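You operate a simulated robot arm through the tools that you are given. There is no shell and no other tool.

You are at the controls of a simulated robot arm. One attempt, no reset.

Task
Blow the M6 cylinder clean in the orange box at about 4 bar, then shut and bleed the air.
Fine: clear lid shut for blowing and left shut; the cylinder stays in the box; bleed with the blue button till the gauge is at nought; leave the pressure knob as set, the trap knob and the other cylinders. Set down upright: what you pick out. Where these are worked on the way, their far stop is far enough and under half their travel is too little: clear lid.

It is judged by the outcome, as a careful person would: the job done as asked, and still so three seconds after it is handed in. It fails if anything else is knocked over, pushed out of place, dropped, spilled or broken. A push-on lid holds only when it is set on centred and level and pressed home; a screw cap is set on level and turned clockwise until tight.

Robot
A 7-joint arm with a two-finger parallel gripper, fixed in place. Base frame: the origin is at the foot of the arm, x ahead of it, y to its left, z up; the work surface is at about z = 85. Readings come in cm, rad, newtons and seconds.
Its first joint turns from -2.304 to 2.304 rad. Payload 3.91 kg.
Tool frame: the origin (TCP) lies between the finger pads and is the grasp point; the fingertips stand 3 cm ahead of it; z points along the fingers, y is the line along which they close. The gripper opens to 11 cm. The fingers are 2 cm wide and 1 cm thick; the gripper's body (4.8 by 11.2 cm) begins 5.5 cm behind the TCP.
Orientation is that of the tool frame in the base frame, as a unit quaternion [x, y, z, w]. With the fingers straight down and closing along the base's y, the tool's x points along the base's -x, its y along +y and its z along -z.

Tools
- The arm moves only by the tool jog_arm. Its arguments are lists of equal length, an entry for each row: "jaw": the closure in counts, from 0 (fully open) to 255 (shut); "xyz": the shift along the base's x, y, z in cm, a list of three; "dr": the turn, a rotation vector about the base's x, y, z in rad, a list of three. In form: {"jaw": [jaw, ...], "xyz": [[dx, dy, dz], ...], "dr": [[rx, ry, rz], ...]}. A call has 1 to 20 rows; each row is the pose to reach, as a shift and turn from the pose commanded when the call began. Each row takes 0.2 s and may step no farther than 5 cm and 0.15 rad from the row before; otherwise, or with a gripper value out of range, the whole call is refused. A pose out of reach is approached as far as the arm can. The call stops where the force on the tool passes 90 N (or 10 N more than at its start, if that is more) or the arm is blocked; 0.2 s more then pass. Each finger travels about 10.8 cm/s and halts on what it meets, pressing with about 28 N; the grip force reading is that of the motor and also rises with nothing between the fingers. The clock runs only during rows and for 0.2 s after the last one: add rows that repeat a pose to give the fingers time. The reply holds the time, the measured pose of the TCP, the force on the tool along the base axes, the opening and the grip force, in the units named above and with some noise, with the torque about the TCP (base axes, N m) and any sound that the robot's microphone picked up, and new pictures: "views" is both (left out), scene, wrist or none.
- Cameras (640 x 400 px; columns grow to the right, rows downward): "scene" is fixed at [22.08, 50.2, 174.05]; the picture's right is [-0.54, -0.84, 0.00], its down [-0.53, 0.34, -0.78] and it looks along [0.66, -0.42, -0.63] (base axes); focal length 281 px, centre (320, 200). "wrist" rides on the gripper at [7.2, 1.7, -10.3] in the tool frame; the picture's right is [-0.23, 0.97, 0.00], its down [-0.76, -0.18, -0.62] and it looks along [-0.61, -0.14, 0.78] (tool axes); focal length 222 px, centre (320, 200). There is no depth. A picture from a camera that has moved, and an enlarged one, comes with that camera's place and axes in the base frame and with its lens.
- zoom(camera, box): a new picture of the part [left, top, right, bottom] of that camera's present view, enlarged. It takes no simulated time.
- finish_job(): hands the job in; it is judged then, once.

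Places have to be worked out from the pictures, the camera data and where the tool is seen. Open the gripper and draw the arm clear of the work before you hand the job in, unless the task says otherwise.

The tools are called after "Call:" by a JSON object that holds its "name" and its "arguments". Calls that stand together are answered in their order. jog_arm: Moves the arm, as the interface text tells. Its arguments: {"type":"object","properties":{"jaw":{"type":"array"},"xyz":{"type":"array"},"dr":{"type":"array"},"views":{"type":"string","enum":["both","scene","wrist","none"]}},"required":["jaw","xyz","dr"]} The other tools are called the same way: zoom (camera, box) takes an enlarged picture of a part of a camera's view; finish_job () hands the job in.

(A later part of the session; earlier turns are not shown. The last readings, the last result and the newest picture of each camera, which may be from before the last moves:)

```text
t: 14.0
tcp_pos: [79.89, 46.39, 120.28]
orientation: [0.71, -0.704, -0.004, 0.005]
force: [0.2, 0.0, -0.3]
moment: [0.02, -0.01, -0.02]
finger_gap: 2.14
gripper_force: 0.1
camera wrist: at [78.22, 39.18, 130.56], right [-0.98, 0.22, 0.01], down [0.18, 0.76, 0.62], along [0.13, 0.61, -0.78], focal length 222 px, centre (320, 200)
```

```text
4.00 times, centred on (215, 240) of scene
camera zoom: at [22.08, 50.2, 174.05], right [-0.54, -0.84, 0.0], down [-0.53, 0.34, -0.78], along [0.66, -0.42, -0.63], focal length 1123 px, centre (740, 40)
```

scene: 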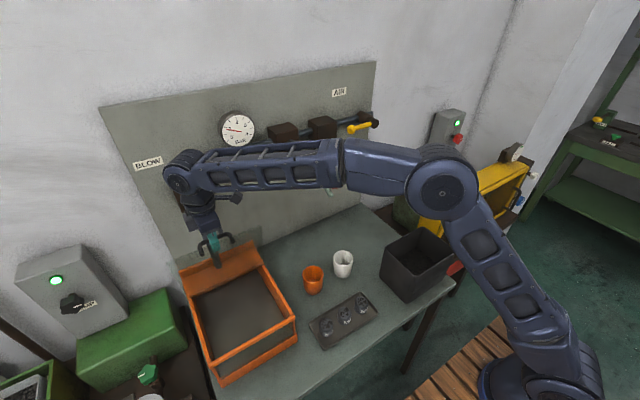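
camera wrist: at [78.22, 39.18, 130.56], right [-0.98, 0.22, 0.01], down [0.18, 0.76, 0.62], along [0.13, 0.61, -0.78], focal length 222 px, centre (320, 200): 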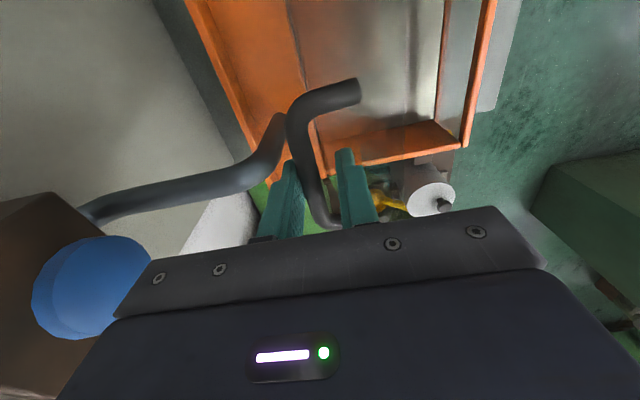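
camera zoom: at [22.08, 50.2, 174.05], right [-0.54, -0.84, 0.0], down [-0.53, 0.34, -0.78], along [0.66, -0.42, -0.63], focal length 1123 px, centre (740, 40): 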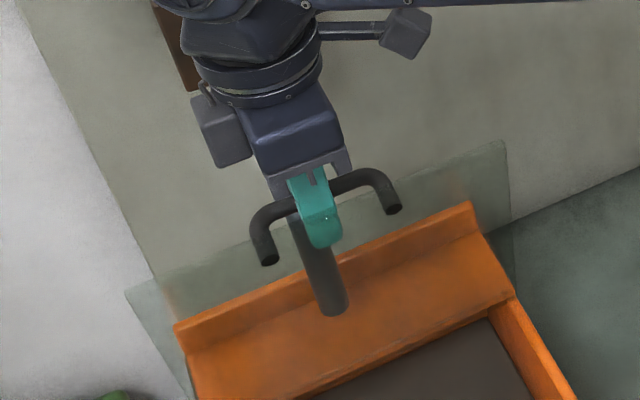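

Forces are zero with the jaws apart and the bar stays put, so the lid holds. Raising straight up off the handle, then checking it remains open.

Call:
{"name": "jog_arm", "arguments": {"jaw": [200, 200, 200, 200, 200, 200], "xyz": [[0, 0, 1.5], [0, 0, 3.5], [0, 0, 6], [0, 0, 9], [0, 0, 11], [-4, 0, 12]], "dr": [[0, 0, 0], [0, 0, 0], [0, 0, 0], [0, 0, 0], [0, 0, 0], [0, 0, 0]]}}

Call:
{"name": "zoom", "arguments": {"camera": "scene", "box": [160, 190, 270, 290]}}

```text
t: 15.4
tcp_pos: [75.8, 46.43, 131.93]
orientation: [0.71, -0.704, -0.003, 0.005]
force: [1.7, -0.5, -1.0]
moment: [-0.01, 0.05, 0.0]
finger_gap: 2.38
gripper_force: 0.1
camera wrist: at [74.22, 39.24, 142.28], right [-0.98, 0.22, 0.01], down [0.18, 0.76, 0.62], along [0.13, 0.61, -0.78], focal length 222 px, centre (320, 200)
```

scene: 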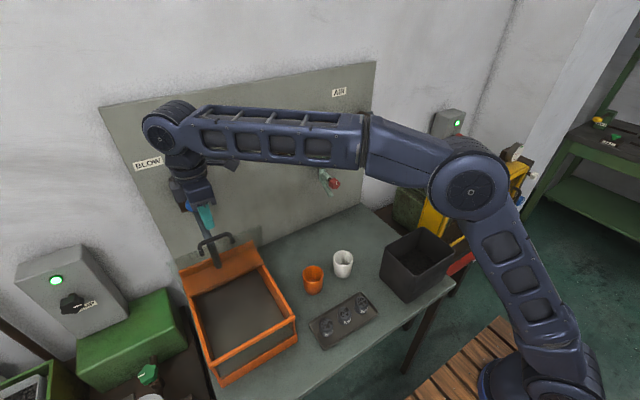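
wrist: 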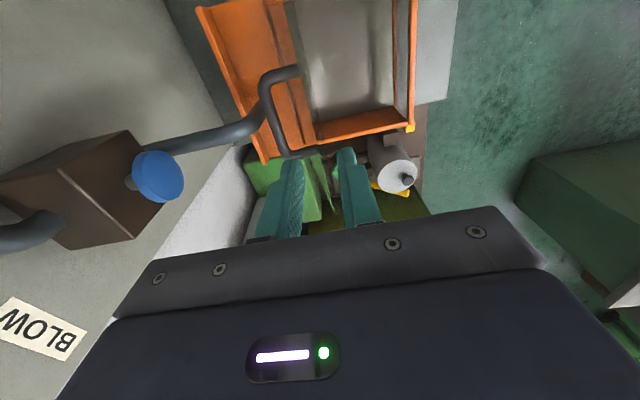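

```text
4.00 times, centred on (215, 240) of scene
camera zoom: at [22.08, 50.2, 174.05], right [-0.54, -0.84, 0.0], down [-0.53, 0.34, -0.78], along [0.66, -0.42, -0.63], focal length 1123 px, centre (740, 40)
```

zoom: 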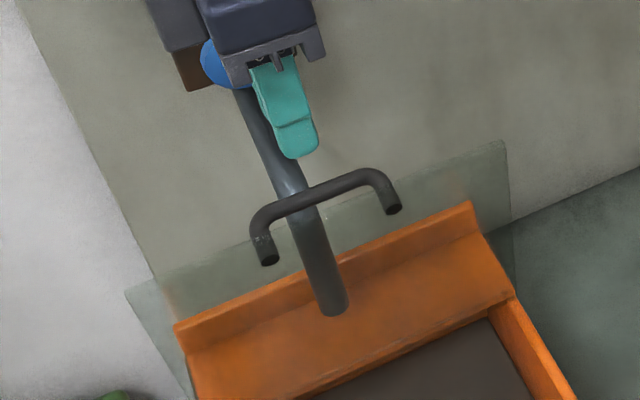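

The lid stays open resting back near the pipe. Now moving back and over to above the M6 cylinder with jaws at ~7 cm, squaring up the small tilt.

Call:
{"name": "jog_arm", "arguments": {"jaw": [200, 200, 180, 150, 120, 93, 93, 93, 93, 93, 93, 93, 93], "xyz": [[-4, 0, 0], [-8, 0, 0], [-9.03, -3.48, -2.74], [-10.06, -6.96, -5.48], [-11.1, -10.44, -8.22], [-12.1, -13.92, -10.96], [-13.1, -17.4, -13.7], [-14.2, -20.9, -16.4], [-15.2, -24.4, -19.2], [-16.2, -27.8, -21.9], [-17.3, -31.3, -24.7], [-18.3, -34.8, -27.4], [-18.3, -34.8, -27.4]], "dr": [[0, 0, 0], [0, 0, 0], [0.003, -0.011, -0.009], [0.003, -0.011, -0.009], [0.003, -0.011, -0.009], [0.003, -0.011, -0.009], [0.003, -0.011, -0.009], [0.003, -0.011, -0.009], [0.003, -0.011, -0.009], [0.003, -0.011, -0.009], [0.003, -0.011, -0.009], [0.003, -0.011, -0.009], [0.003, -0.011, -0.009]]}}

Call:
{"name": "zoom", "arguments": {"camera": "wrist", "box": [200, 40, 440, 240]}}

Call:
{"name": "zoom", "arguments": {"camera": "scene", "box": [300, 260, 400, 360]}}

```text
t: 18.2
tcp_pos: [57.34, 11.6, 104.97]
orientation: [0.708, -0.707, 0.0, -0.001]
force: [-0.3, -0.4, 0.3]
moment: [-0.03, -0.01, 0.01]
finger_gap: 6.98
gripper_force: 0.1
camera wrist: at [55.56, 4.41, 115.27], right [-0.97, 0.23, 0.0], down [0.18, 0.76, 0.63], along [0.14, 0.61, -0.78], focal length 222 px, centre (320, 200)
```

scene: 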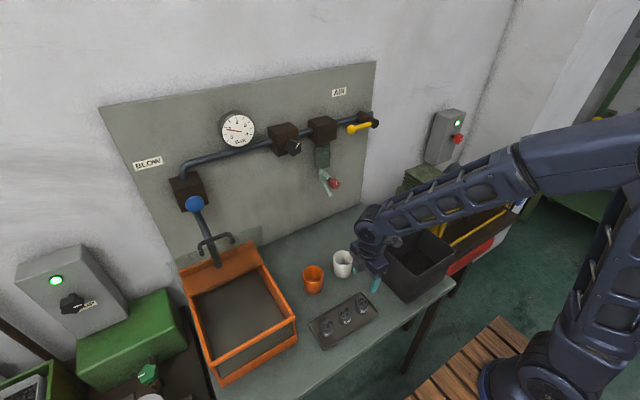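
wrist: 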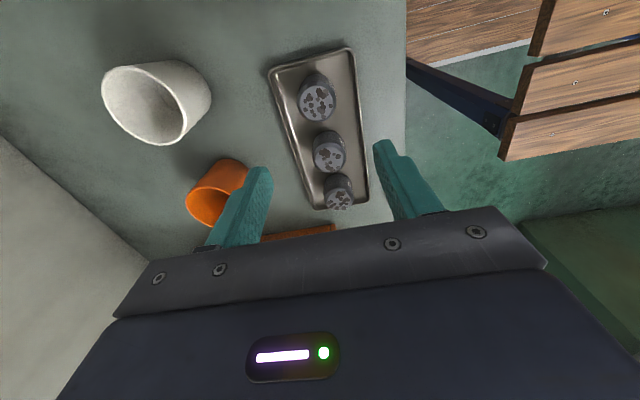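

```text
2.00 times, centred on (320, 140) of wrist
camera zoom: at [55.56, 4.41, 115.27], right [-0.97, 0.23, 0.0], down [0.18, 0.76, 0.63], along [0.14, 0.61, -0.78], focal length 444 px, centre (320, 320)
```

zoom: 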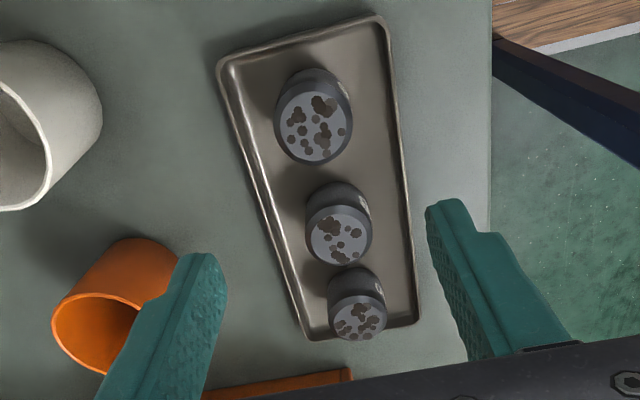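

```text
4.00 times, centred on (350, 310) of scene
camera zoom: at [22.08, 50.2, 174.05], right [-0.54, -0.84, 0.0], down [-0.53, 0.34, -0.78], along [0.66, -0.42, -0.63], focal length 1123 px, centre (200, -240)
```

zoom: 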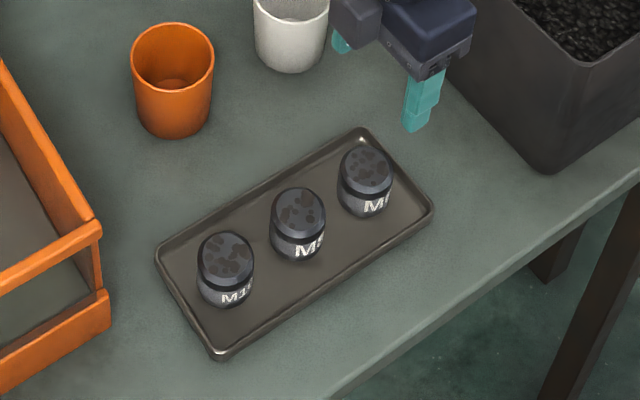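

M6 (lowest y, smallest, label read upside-down as "M6") is at about (57.35, 11.2), top z≈90.5. I narrow the jaws to 6 cm to stay inside the tray rims and descend part way to check.

Call:
{"name": "jog_arm", "arguments": {"jaw": [116, 116, 116, 116], "xyz": [[0, -0.3, -3], [0, -0.3, -6], [0, -0.3, -9], [0, -0.3, -10.5]], "dr": [[0, 0, 0], [0, 0, 0], [0, 0, 0], [0, 0, 0]]}}

Call:
{"name": "zoom", "arguments": {"camera": "wrist", "box": [220, 80, 420, 240]}}

Call:
{"name": "zoom", "arguments": {"camera": "scene", "box": [310, 260, 400, 350]}}

```text
t: 19.2
tcp_pos: [57.34, 11.16, 94.31]
orientation: [0.707, -0.707, -0.001, -0.001]
force: [-0.5, -0.1, -0.3]
moment: [0.03, 0.0, -0.01]
finger_gap: 5.99
gripper_force: 0.0
camera wrist: at [55.58, 3.97, 104.6], right [-0.97, 0.23, 0.0], down [0.18, 0.76, 0.63], along [0.14, 0.61, -0.78], focal length 222 px, centre (320, 200)
```

scene: 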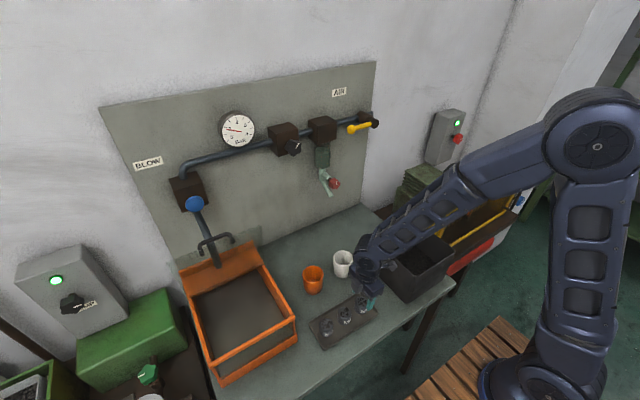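
wrist: 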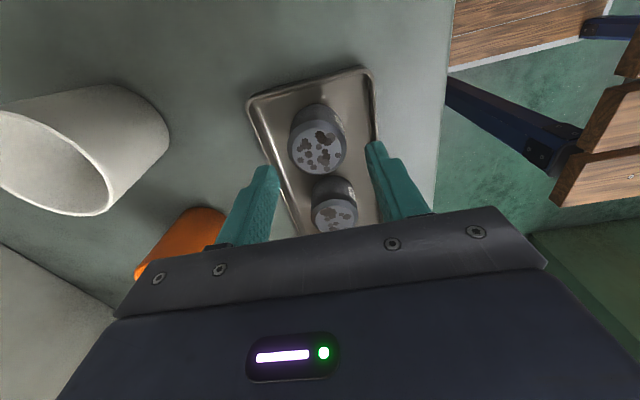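

```text
2.50 times, centred on (320, 160) of wrist
camera zoom: at [55.58, 3.97, 104.6], right [-0.97, 0.23, 0.0], down [0.18, 0.76, 0.63], along [0.14, 0.61, -0.78], focal length 555 px, centre (320, 300)
```

zoom: 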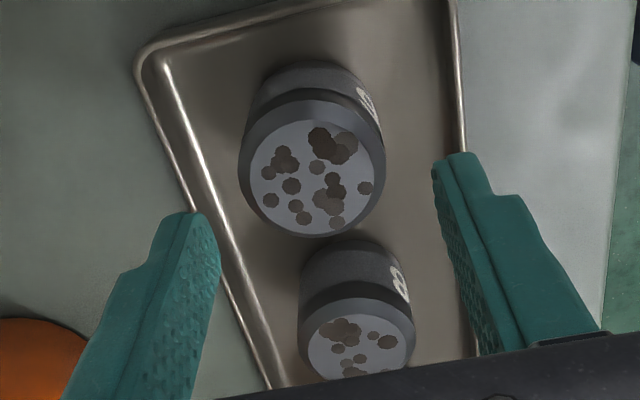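

```text
4.44 times, centred on (355, 305) of scene
camera zoom: at [22.08, 50.2, 174.05], right [-0.54, -0.84, 0.0], down [-0.53, 0.34, -0.78], along [0.66, -0.42, -0.63], focal length 1248 px, centre (164, -267)
```

zoom: 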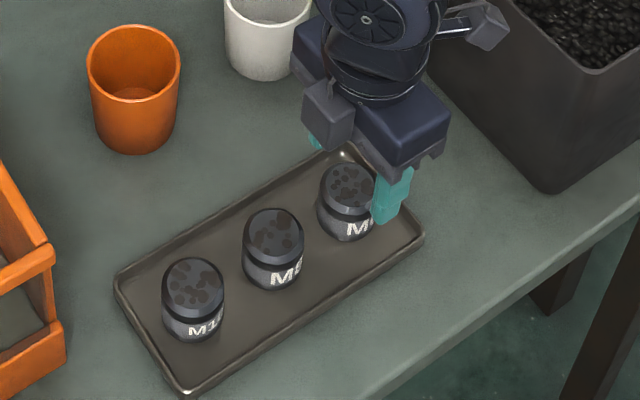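

Two-view estimate: M6 at (57.2, 11.0), top z≈90. Lowering to TCP z≈89.3 and closing.

Call:
{"name": "jog_arm", "arguments": {"jaw": [116, 116, 116, 116, 180, 255, 255, 255], "xyz": [[-0.1, -0.15, -2], [-0.1, -0.15, -4], [-0.1, -0.15, -5], [-0.1, -0.15, -5], [-0.1, -0.15, -5], [-0.1, -0.15, -5], [-0.1, -0.15, -5], [-0.1, -0.15, -5]], "dr": [[0, 0, 0], [0, 0, 0], [0, 0, 0], [0, 0, 0], [0, 0, 0], [0, 0, 0], [0, 0, 0], [0, 0, 0]]}}

Call:
{"name": "zoom", "arguments": {"camera": "wrist", "box": [220, 80, 420, 240]}}

Call:
{"name": "zoom", "arguments": {"camera": "scene", "box": [310, 260, 400, 350]}}

```text
t: 21.0
tcp_pos: [57.15, 10.99, 89.1]
orientation: [0.707, -0.707, -0.001, -0.001]
force: [-0.4, 1.0, -0.2]
moment: [-0.02, 0.0, -0.01]
finger_gap: 4.32
gripper_force: 28.4
camera wrist: at [55.44, 3.85, 99.59], right [-0.97, 0.23, 0.0], down [0.18, 0.76, 0.62], along [0.14, 0.61, -0.78], focal length 222 px, centre (320, 200)
```

scene: 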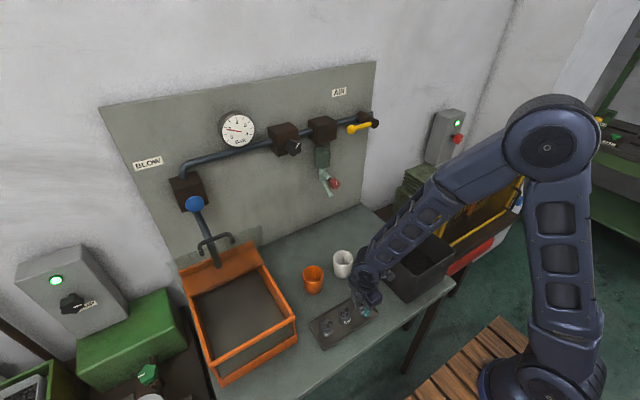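
wrist: 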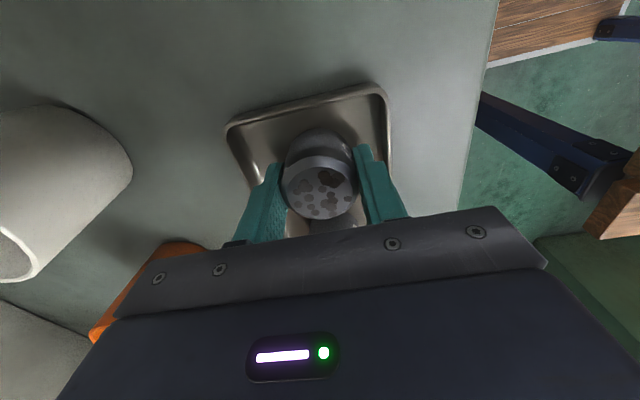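

```text
2.50 times, centred on (320, 160) of wrist
camera zoom: at [55.44, 3.85, 99.59], right [-0.97, 0.23, 0.0], down [0.18, 0.76, 0.62], along [0.14, 0.61, -0.78], focal length 555 px, centre (320, 300)
```

zoom: 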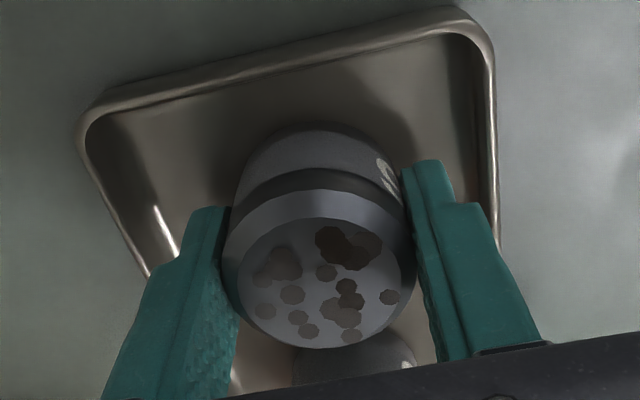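

```text
4.44 times, centred on (355, 305) of scene
camera zoom: at [22.08, 50.2, 174.05], right [-0.54, -0.84, 0.0], down [-0.53, 0.34, -0.78], along [0.66, -0.42, -0.63], focal length 1248 px, centre (164, -267)
```

zoom: 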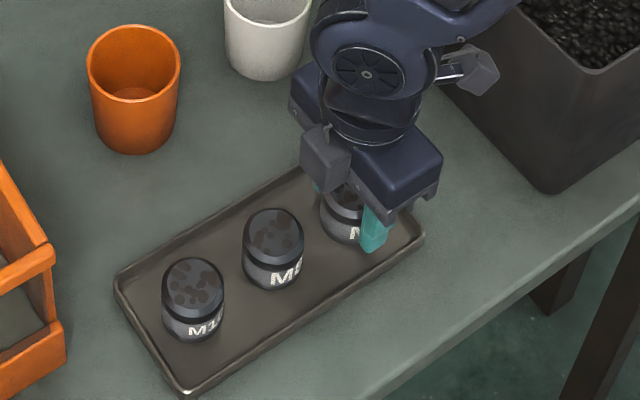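

Cylinder gripped (4.32 cm). Lifting it clear and carrying it over the open box.

Call:
{"name": "jog_arm", "arguments": {"jaw": [255, 255, 255, 255, 255, 255, 255, 255, 255, 255, 255, 255, 255, 255], "xyz": [[0, 0, 2], [0, 0, 5], [0, 0, 8.5], [0, 0, 12], [1.26, 3.94, 13.3], [2.52, 7.88, 14.7], [3.78, 11.82, 16], [5.04, 15.76, 17.3], [6.3, 19.7, 18.7], [7.57, 23.67, 20], [8.83, 27.6, 21.3], [10.1, 31.6, 22.7], [11.35, 35.5, 24], [11.35, 35.5, 24]], "dr": [[0, 0, 0], [0, 0, 0], [0, 0, 0], [0, 0, 0], [0, 0, 0], [0, 0, 0], [0, 0, 0], [0, 0, 0], [0, 0, 0], [0, 0, 0], [0, 0, 0], [0, 0, 0], [0, 0, 0], [0, 0, 0]]}}

Call:
{"name": "zoom", "arguments": {"camera": "wrist", "box": [160, 0, 480, 240]}}

Call:
{"name": "zoom", "arguments": {"camera": "scene", "box": [160, 200, 380, 390]}}

```text
t: 24.0
tcp_pos: [69.08, 46.44, 113.24]
orientation: [0.708, -0.707, 0.0, -0.001]
force: [0.5, -0.6, -2.9]
moment: [0.01, -0.01, -0.01]
finger_gap: 4.33
gripper_force: 27.8
camera wrist: at [67.41, 39.27, 123.56], right [-0.97, 0.23, 0.0], down [0.18, 0.76, 0.62], along [0.14, 0.61, -0.78], focal length 222 px, centre (320, 200)
```

scene: 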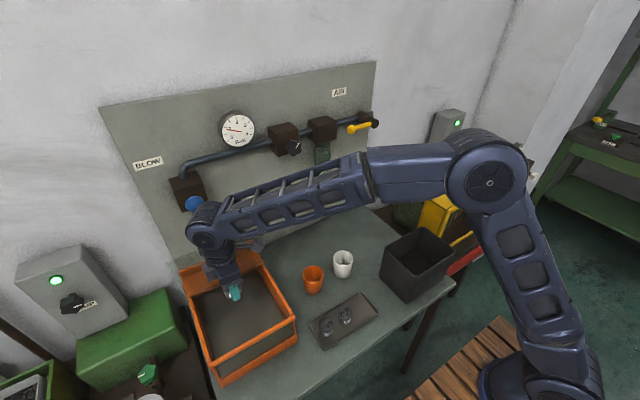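
wrist: 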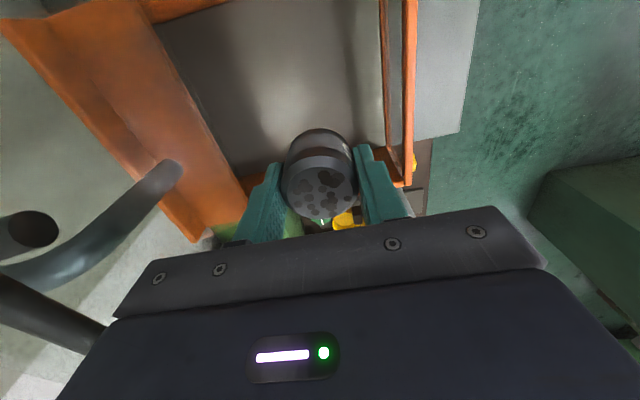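

```text
1.67 times, centred on (320, 120) of wrist
camera zoom: at [67.41, 39.27, 123.56], right [-0.97, 0.23, 0.0], down [0.18, 0.76, 0.62], along [0.14, 0.61, -0.78], focal length 370 px, centre (320, 333)
```

zoom: 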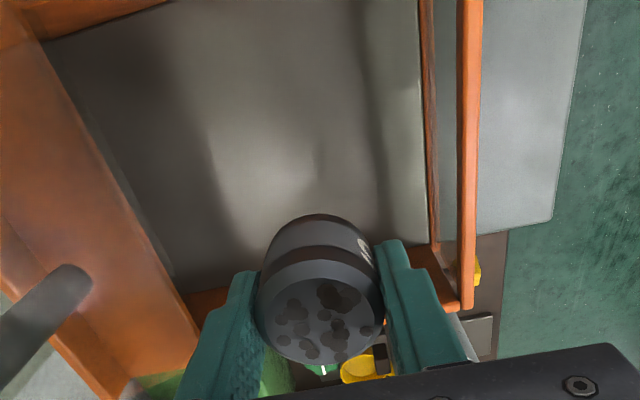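

```text
2.11 times, centred on (270, 295) of scene
camera zoom: at [22.08, 50.2, 174.05], right [-0.54, -0.84, 0.0], down [-0.53, 0.34, -0.78], along [0.66, -0.42, -0.63], focal length 591 px, centre (425, 0)
```

zoom: 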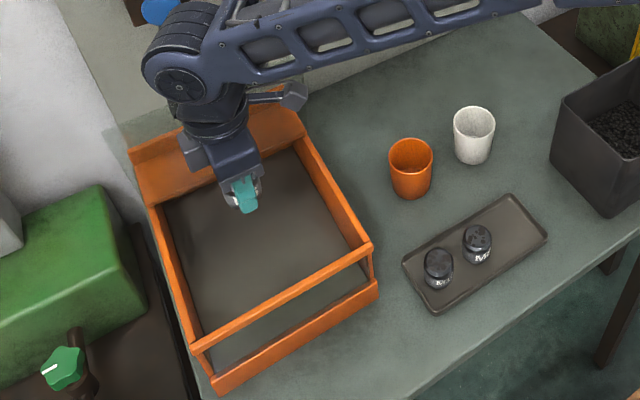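

The cylinder is held level over the box interior (about x 61–81, y 36–57). Lowering into it, stopping above the floor first.

Call:
{"name": "jog_arm", "arguments": {"jaw": [255, 255, 255, 255, 255, 255], "xyz": [[-0.8, 0, -4], [-0.8, 0, -8], [-0.8, 0, -12], [-0.8, 0, -16], [-0.8, 0, -19], [-0.8, 0, -20.5]], "dr": [[0, 0, 0], [0, 0, 0], [0, 0, 0], [0, 0, 0], [0, 0, 0], [0, 0, 0]]}}

Call:
{"name": "zoom", "arguments": {"camera": "wrist", "box": [160, 0, 480, 240]}}

Call:
{"name": "zoom", "arguments": {"camera": "scene", "box": [160, 230, 310, 390]}}

```text
t: 25.4
tcp_pos: [68.08, 46.53, 93.07]
orientation: [-0.707, 0.708, 0.0, 0.003]
force: [3.7, 4.9, 22.2]
moment: [-0.06, 0.52, 0.07]
finger_gap: 4.34
gripper_force: 28.0
camera wrist: at [66.25, 39.3, 103.35], right [-0.97, 0.23, 0.0], down [0.18, 0.76, 0.63], along [0.14, 0.61, -0.78], focal length 222 px, centre (320, 200)
```

scene: 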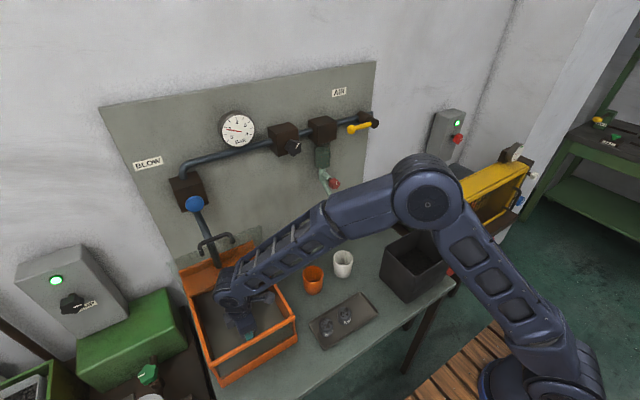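
wrist: 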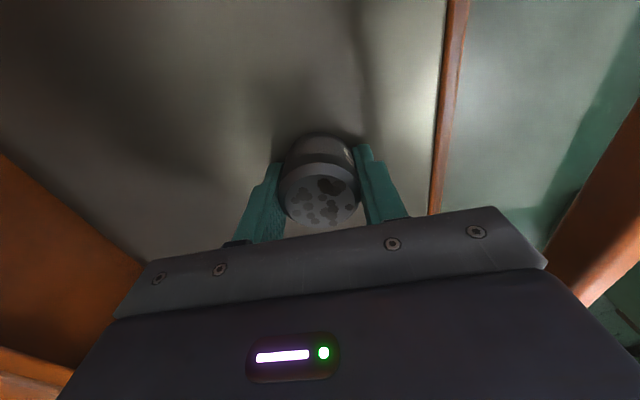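

```text
1.67 times, centred on (320, 120) of wrist
camera zoom: at [66.25, 39.3, 103.35], right [-0.97, 0.23, 0.0], down [0.18, 0.76, 0.63], along [0.14, 0.61, -0.78], focal length 370 px, centre (320, 333)
```

zoom: 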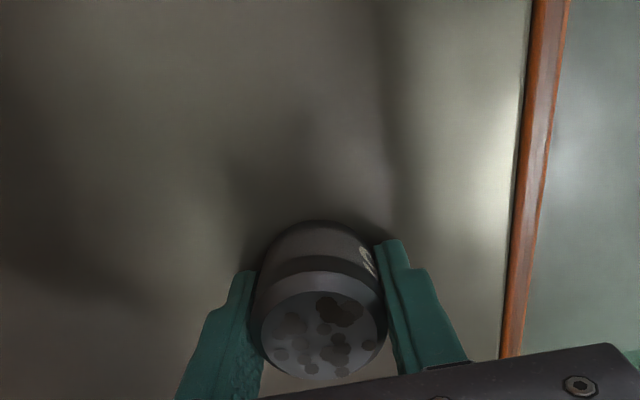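

```text
2.50 times, centred on (235, 310) of scene
camera zoom: at [22.08, 50.2, 174.05], right [-0.54, -0.84, 0.0], down [-0.53, 0.34, -0.78], along [0.66, -0.42, -0.63], focal length 702 px, centre (532, -75)
```

zoom: 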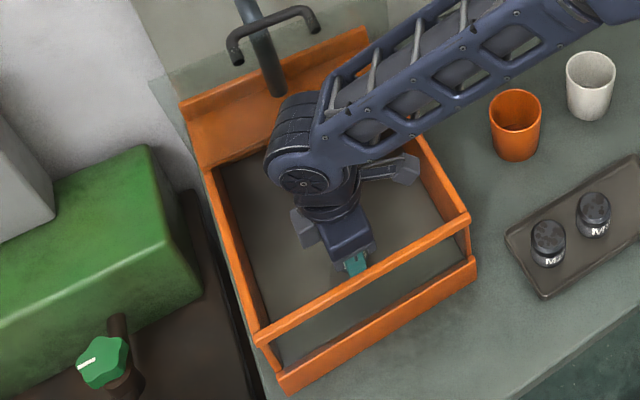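

Contact at TCP z≈93 with ~22 N upward: the box floor is at about z 89.7. I'll ease off the load, open the jaws and withdraw upward.

Call:
{"name": "jog_arm", "arguments": {"jaw": [255, 255, 225, 200, 170, 140, 116, 116, 116], "xyz": [[0, 0, 0.3], [0, 0, 0.4], [0, 0, 0.4], [0, 0, 0.4], [0, 0, 0.4], [0, 0, 0.4], [0, 0, 0.4], [0, 0, 0.4], [0, 0, 0.4]], "dr": [[0, 0, 0], [0, 0, 0], [0, 0, 0], [0, 0, 0], [0, 0, 0], [0, 0, 0], [0, 0, 0], [0, 0, 0], [0, 0, 0]]}}

Call:
{"name": "zoom", "arguments": {"camera": "wrist", "box": [160, 0, 480, 240]}}

```text
t: 27.4
tcp_pos: [68.0, 46.62, 93.17]
orientation: [-0.707, 0.708, 0.001, 0.001]
force: [0.5, 0.7, -0.2]
moment: [0.01, -0.01, -0.03]
finger_gap: 6.01
gripper_force: 0.1
camera wrist: at [66.26, 39.36, 103.54], right [-0.97, 0.23, 0.0], down [0.18, 0.76, 0.63], along [0.14, 0.61, -0.78], focal length 222 px, centre (320, 200)
```

scene: 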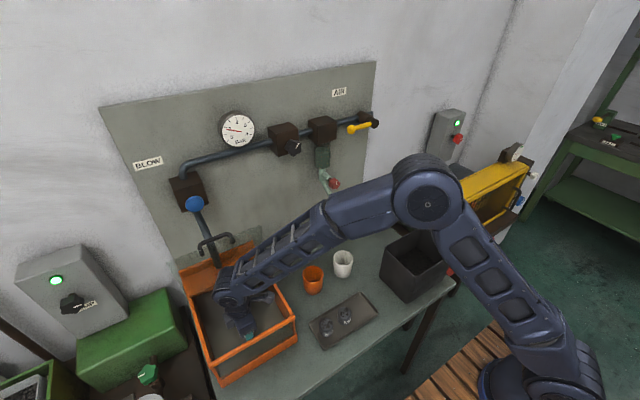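
wrist: 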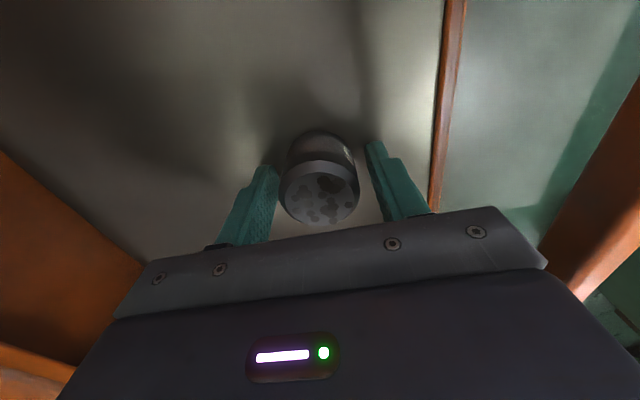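

```text
1.67 times, centred on (320, 120) of wrist
camera zoom: at [66.26, 39.36, 103.54], right [-0.97, 0.23, 0.0], down [0.18, 0.76, 0.63], along [0.14, 0.61, -0.78], focal length 370 px, centre (320, 333)
```

zoom: 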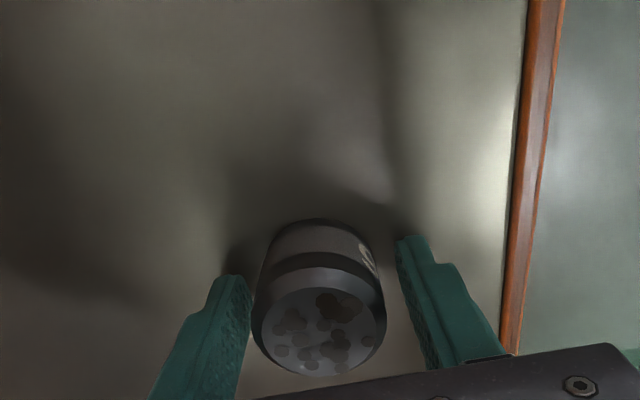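

The cylinder stands upright in the box. Withdrawing straight up, then to the spot above the lid handle.

Call:
{"name": "jog_arm", "arguments": {"jaw": [116, 116, 116, 116, 130, 150, 170, 190, 190, 190, 190, 190], "xyz": [[0, 0, 2], [0, 0, 5], [0, 0, 9], [0, 0, 13.5], [0, 0, 18], [0, 0, 22.5], [0, 0, 27], [0, 0, 31.5], [0, 0, 36], [0, 0, 38.5], [4, 0, 38.5], [8, 0, 38.5]], "dr": [[0, 0, 0], [0, 0, 0], [0, 0, 0], [0, 0, 0], [0, 0, 0], [0, 0, 0], [0, 0, 0], [0, 0, 0], [0, 0, 0], [0, 0, 0], [0, 0, 0], [0, 0, 0]]}}

Call:
{"name": "zoom", "arguments": {"camera": "wrist", "box": [200, 40, 400, 240]}}

Call:
{"name": "zoom", "arguments": {"camera": "scene", "box": [160, 210, 310, 390]}}

```text
t: 30.0
tcp_pos: [75.72, 46.79, 131.54]
orientation: [0.708, -0.707, -0.001, -0.002]
force: [0.1, -0.3, 1.7]
moment: [0.0, -0.06, -0.04]
finger_gap: 2.82
gripper_force: 0.0
camera wrist: at [73.95, 39.57, 141.89], right [-0.97, 0.23, 0.0], down [0.18, 0.76, 0.63], along [0.14, 0.61, -0.78], focal length 222 px, centre (320, 200)
```

scene: 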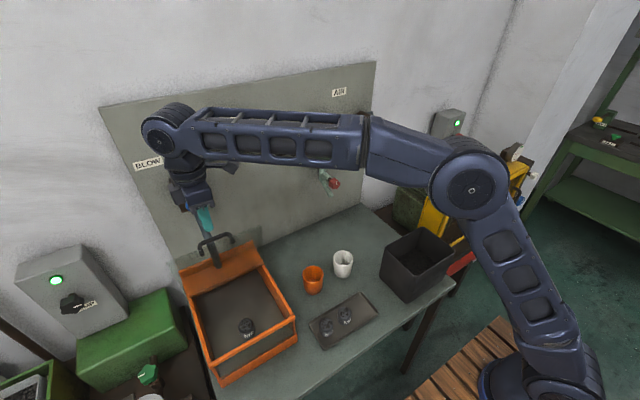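
wrist: 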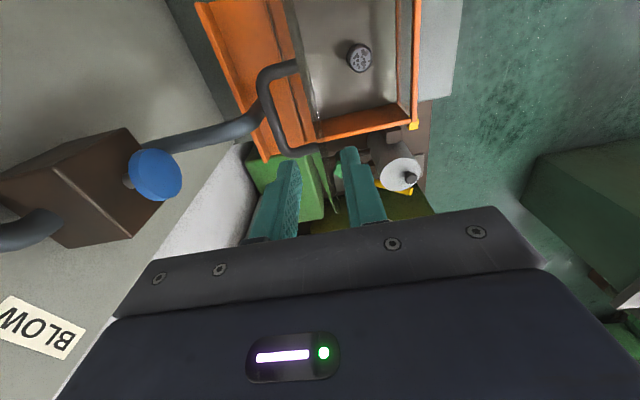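

```text
2.00 times, centred on (300, 140) of wrist
camera zoom: at [73.95, 39.57, 141.89], right [-0.97, 0.23, 0.0], down [0.18, 0.76, 0.63], along [0.14, 0.61, -0.78], focal length 444 px, centre (360, 320)
```

zoom: 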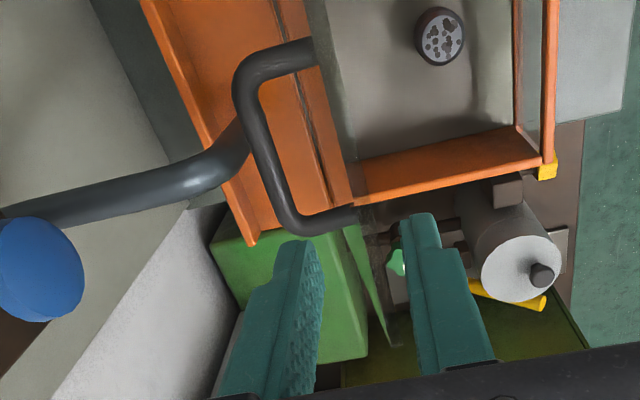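

```text
2.22 times, centred on (235, 300) of scene
camera zoom: at [22.08, 50.2, 174.05], right [-0.54, -0.84, 0.0], down [-0.53, 0.34, -0.78], along [0.66, -0.42, -0.63], focal length 624 px, centre (509, -22)
```

zoom: 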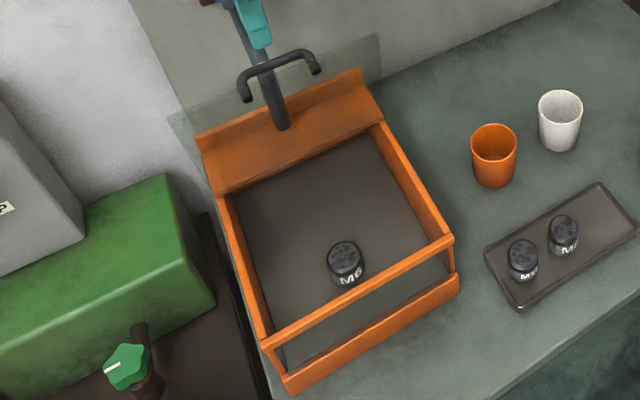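

The box now shows "M6" upright inside. The handle bar is at about (80.4, 42–50, 118.2); I'll regrip it off-centre at y≈44, clear of the air pipe at y≈47.

Call:
{"name": "jog_arm", "arguments": {"jaw": [199, 199, 199, 199, 199, 199, 199], "xyz": [[2.5, -1.4, 0], [4.5, -2.8, 0], [4.5, -2.8, -3], [4.5, -2.8, -6], [4.5, -2.8, -8], [4.5, -2.8, -8], [4.5, -2.8, -8]], "dr": [[0, 0, 0], [0, 0, 0], [0, 0, 0], [0, 0, 0], [0, 0, 0], [0, 0, 0], [0, 0, 0]]}}

Call:
{"name": "zoom", "arguments": {"camera": "wrist", "box": [200, 40, 400, 240]}}

Call:
{"name": "zoom", "arguments": {"camera": "scene", "box": [160, 190, 270, 290]}}

```text
t: 31.6
tcp_pos: [80.46, 43.83, 123.59]
orientation: [-0.707, 0.707, 0.0, 0.001]
force: [0.2, -0.2, -0.4]
moment: [-0.03, 0.01, 0.01]
finger_gap: 2.43
gripper_force: 0.0
camera wrist: at [78.72, 36.62, 133.95], right [-0.97, 0.23, 0.0], down [0.18, 0.76, 0.63], along [0.14, 0.61, -0.78], focal length 222 px, centre (320, 200)
```

scene: 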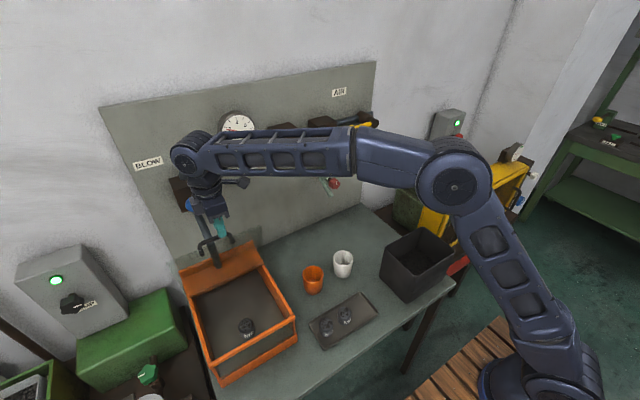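
wrist: 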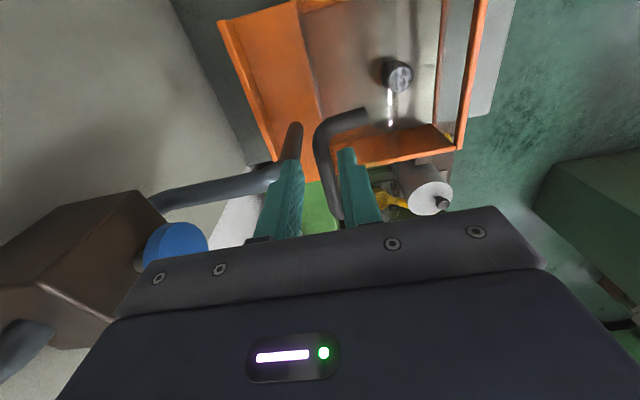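

```text
2.00 times, centred on (300, 140) of wrist
camera zoom: at [78.72, 36.62, 133.95], right [-0.97, 0.23, 0.0], down [0.18, 0.76, 0.63], along [0.14, 0.61, -0.78], focal length 444 px, centre (360, 320)
```

zoom: 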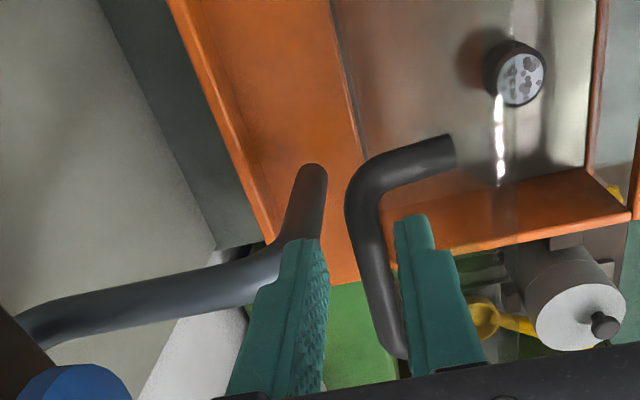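

```text
4.00 times, centred on (215, 240) of scene
camera zoom: at [22.08, 50.2, 174.05], right [-0.54, -0.84, 0.0], down [-0.53, 0.34, -0.78], along [0.66, -0.42, -0.63], focal length 1123 px, centre (740, 40)
```

zoom: 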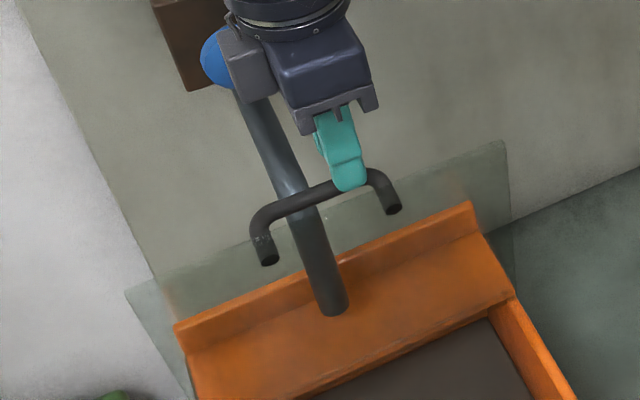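

Bar is between the fingers in plan (x≈80.25). Shifting −0.2 in x, lowering 3.6 cm and closing on it.

Call:
{"name": "jog_arm", "arguments": {"jaw": [199, 199, 199, 199, 255, 255, 255], "xyz": [[-0.2, 0, -1.2], [-0.2, 0, -2.4], [-0.2, 0, -3.6], [-0.2, 0, -3.6], [-0.2, 0, -3.6], [-0.2, 0, -3.6], [-0.2, 0, -3.6]], "dr": [[0, 0, 0], [0, 0, 0], [0, 0, 0], [0, 0, 0], [0, 0, 0], [0, 0, 0], [0, 0, 0]]}}

Call:
{"name": "zoom", "arguments": {"camera": "wrist", "box": [200, 40, 400, 240]}}

```text
t: 33.2
tcp_pos: [80.12, 43.84, 119.9]
orientation: [0.708, -0.706, -0.001, -0.001]
force: [-7.7, 16.7, -0.3]
moment: [0.92, 0.05, -0.99]
finger_gap: 1.19
gripper_force: 44.5
camera wrist: at [78.43, 36.69, 130.39], right [-0.97, 0.23, 0.0], down [0.18, 0.76, 0.63], along [0.14, 0.61, -0.78], focal length 222 px, centre (320, 200)
```

scene: 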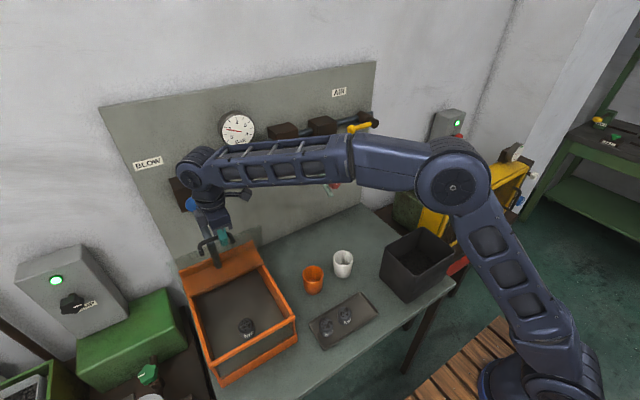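
wrist: 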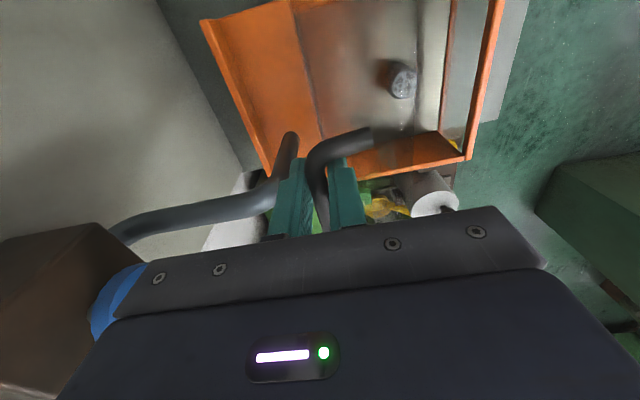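

```text
2.00 times, centred on (300, 140) of wrist
camera zoom: at [78.43, 36.69, 130.39], right [-0.97, 0.23, 0.0], down [0.18, 0.76, 0.63], along [0.14, 0.61, -0.78], focal length 444 px, centre (360, 320)
```

zoom: 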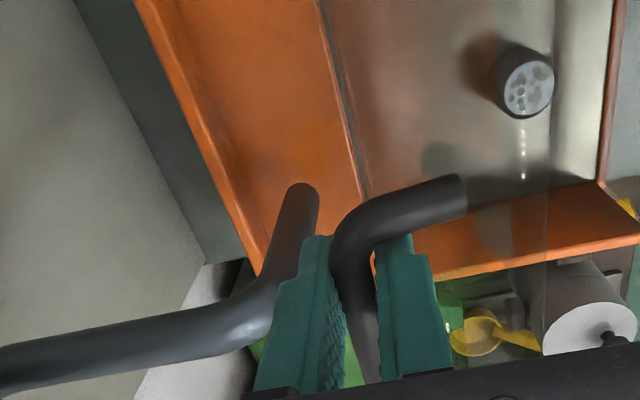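

Handle regripped. Now swinging the lid down along the same arc, first half, and checking forces.

Call:
{"name": "jog_arm", "arguments": {"jaw": [255, 255, 255, 255, 255, 255, 255, 255], "xyz": [[-1.39, 0, -0.18], [-3.3, 0, -0.61], [-5.15, 0, -1.23], [-6.93, 0, -2.02], [-8.62, 0, -2.99], [-10.26, 0, -4.05], [-11.74, 0, -5.34], [-13.07, 0, -6.77]], "dr": [[0, 0, 0], [0, 0, 0], [0, 0, 0], [0, 0, 0], [0, 0, 0], [0, 0, 0], [0, 0, 0], [0, 0, 0]]}}

```text
t: 35.0
tcp_pos: [67.58, 43.89, 113.79]
orientation: [-0.706, 0.708, 0.001, 0.006]
force: [19.6, 29.2, 42.8]
moment: [3.74, -8.12, -1.95]
finger_gap: 1.1
gripper_force: 45.0
camera wrist: at [65.62, 36.59, 124.07], right [-0.97, 0.23, 0.0], down [0.17, 0.76, 0.63], along [0.15, 0.61, -0.78], focal length 222 px, centre (320, 200)
```

scene: 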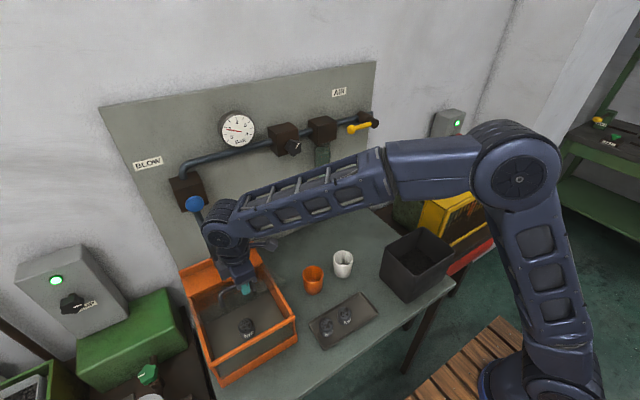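
wrist: 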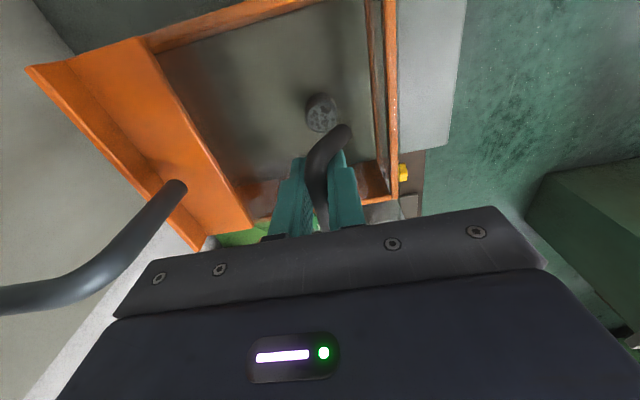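

Forces are moderate but the moment about y is high (−8 N·m), probably a fingertip wedging against the lid because I gripped deeper. I'll barely loosen the grip to let it relax.

Call:
{"name": "jog_arm", "arguments": {"jaw": [222, 218, 218], "xyz": [[0.2, 0, 0.3], [0.3, 0, 0.5], [0.3, 0, 0.5]], "dr": [[0, 0, 0], [0, 0, 0], [0, 0, 0]]}}

Call:
{"name": "zoom", "arguments": {"camera": "wrist", "box": [220, 80, 420, 240]}}

Call:
{"name": "zoom", "arguments": {"camera": "scene", "box": [180, 210, 310, 350]}}

```text
t: 35.8
tcp_pos: [67.45, 43.89, 113.78]
orientation: [0.707, -0.707, -0.001, 0.001]
force: [2.7, 20.1, 7.8]
moment: [0.48, -1.47, -0.61]
finger_gap: 1.44
gripper_force: 0.0
camera wrist: at [65.69, 36.69, 124.1], right [-0.97, 0.23, 0.0], down [0.18, 0.76, 0.62], along [0.14, 0.61, -0.78], focal length 222 px, centre (320, 200)
```

scene: 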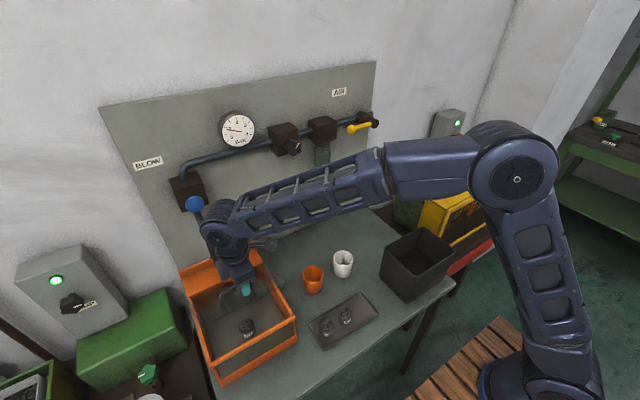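
wrist: 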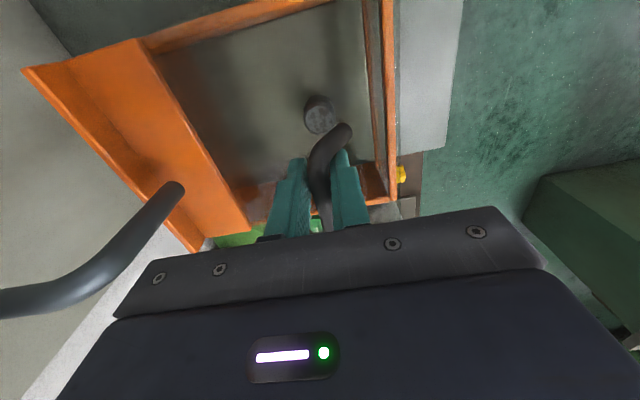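

```text
2.50 times, centred on (320, 160) of wrist
camera zoom: at [65.69, 36.69, 124.1], right [-0.97, 0.23, 0.0], down [0.18, 0.76, 0.62], along [0.14, 0.61, -0.78], focal length 555 px, centre (320, 300)
```

zoom: 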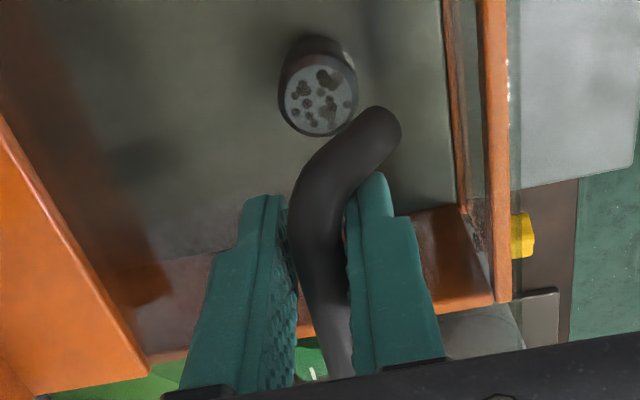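

```text
2.86 times, centred on (245, 280) of scene
camera zoom: at [22.08, 50.2, 174.05], right [-0.54, -0.84, 0.0], down [-0.53, 0.34, -0.78], along [0.66, -0.42, -0.63], focal length 802 px, centre (534, -29)
```

zoom: 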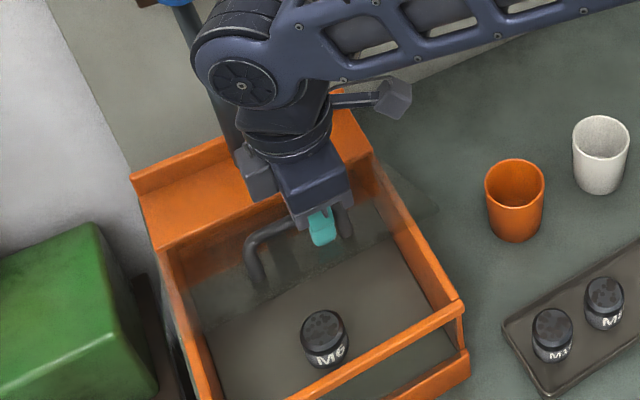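

The −x finger is binding on the handle's bend/post near y≈42. With the jaws loosened I'll slide along the bar to its middle (y≈46), now well clear of the pipe, and regrip.

Call:
{"name": "jog_arm", "arguments": {"jaw": [214, 212, 212, 212, 255, 255, 255], "xyz": [[0, 0.6, 0.1], [0, 1.4, 0.2], [0, 2.2, 0.2], [0, 2.2, 0.2], [0, 2.2, 0.2], [0, 2.2, 0.2], [0, 2.2, 0.2]], "dr": [[0, 0, 0], [0, 0, 0], [0, 0, 0], [0, 0, 0], [0, 0, 0], [0, 0, 0], [0, 0, 0]]}}

Call:
{"name": "zoom", "arguments": {"camera": "wrist", "box": [220, 80, 420, 240]}}

Call:
{"name": "zoom", "arguments": {"camera": "scene", "box": [180, 210, 310, 350]}}

```text
t: 37.4
tcp_pos: [67.34, 46.15, 113.98]
orientation: [0.708, -0.707, -0.002, -0.002]
force: [-8.8, 1.7, 7.6]
moment: [-0.36, 0.05, -0.44]
finger_gap: 1.14
gripper_force: 45.0
camera wrist: at [65.66, 38.95, 124.31], right [-0.97, 0.23, 0.0], down [0.18, 0.76, 0.63], along [0.14, 0.61, -0.78], focal length 222 px, centre (320, 200)
```

scene: 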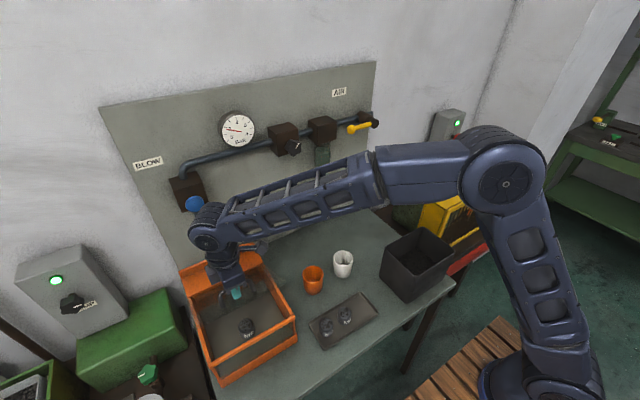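
wrist: 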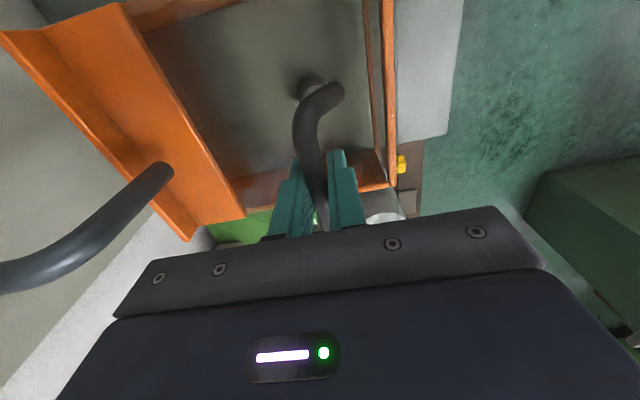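

```text
2.50 times, centred on (320, 160) of wrist
camera zoom: at [65.66, 38.95, 124.31], right [-0.97, 0.23, 0.0], down [0.18, 0.76, 0.63], along [0.14, 0.61, -0.78], focal length 555 px, centre (320, 300)
```

zoom: 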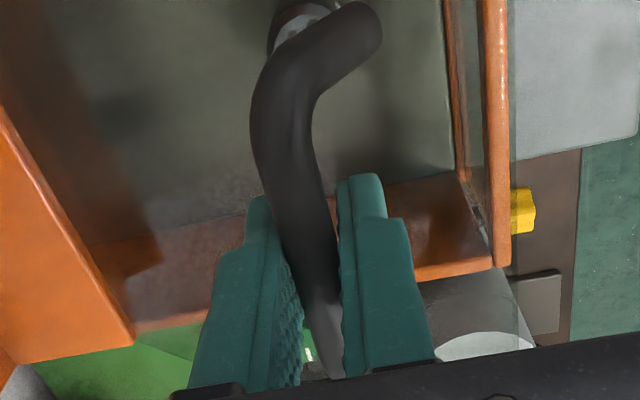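

```text
2.86 times, centred on (245, 280) of scene
camera zoom: at [22.08, 50.2, 174.05], right [-0.54, -0.84, 0.0], down [-0.53, 0.34, -0.78], along [0.66, -0.42, -0.63], focal length 802 px, centre (534, -29)
```

zoom: 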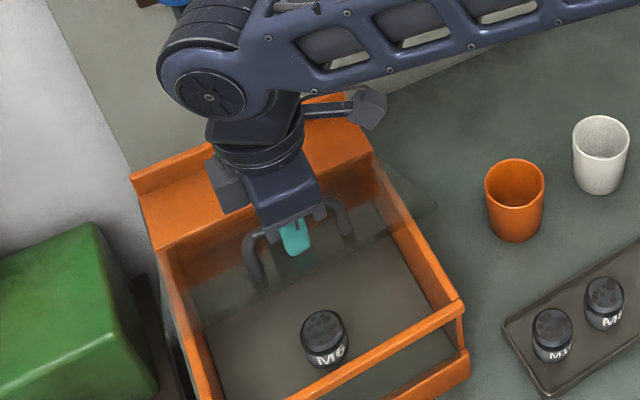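

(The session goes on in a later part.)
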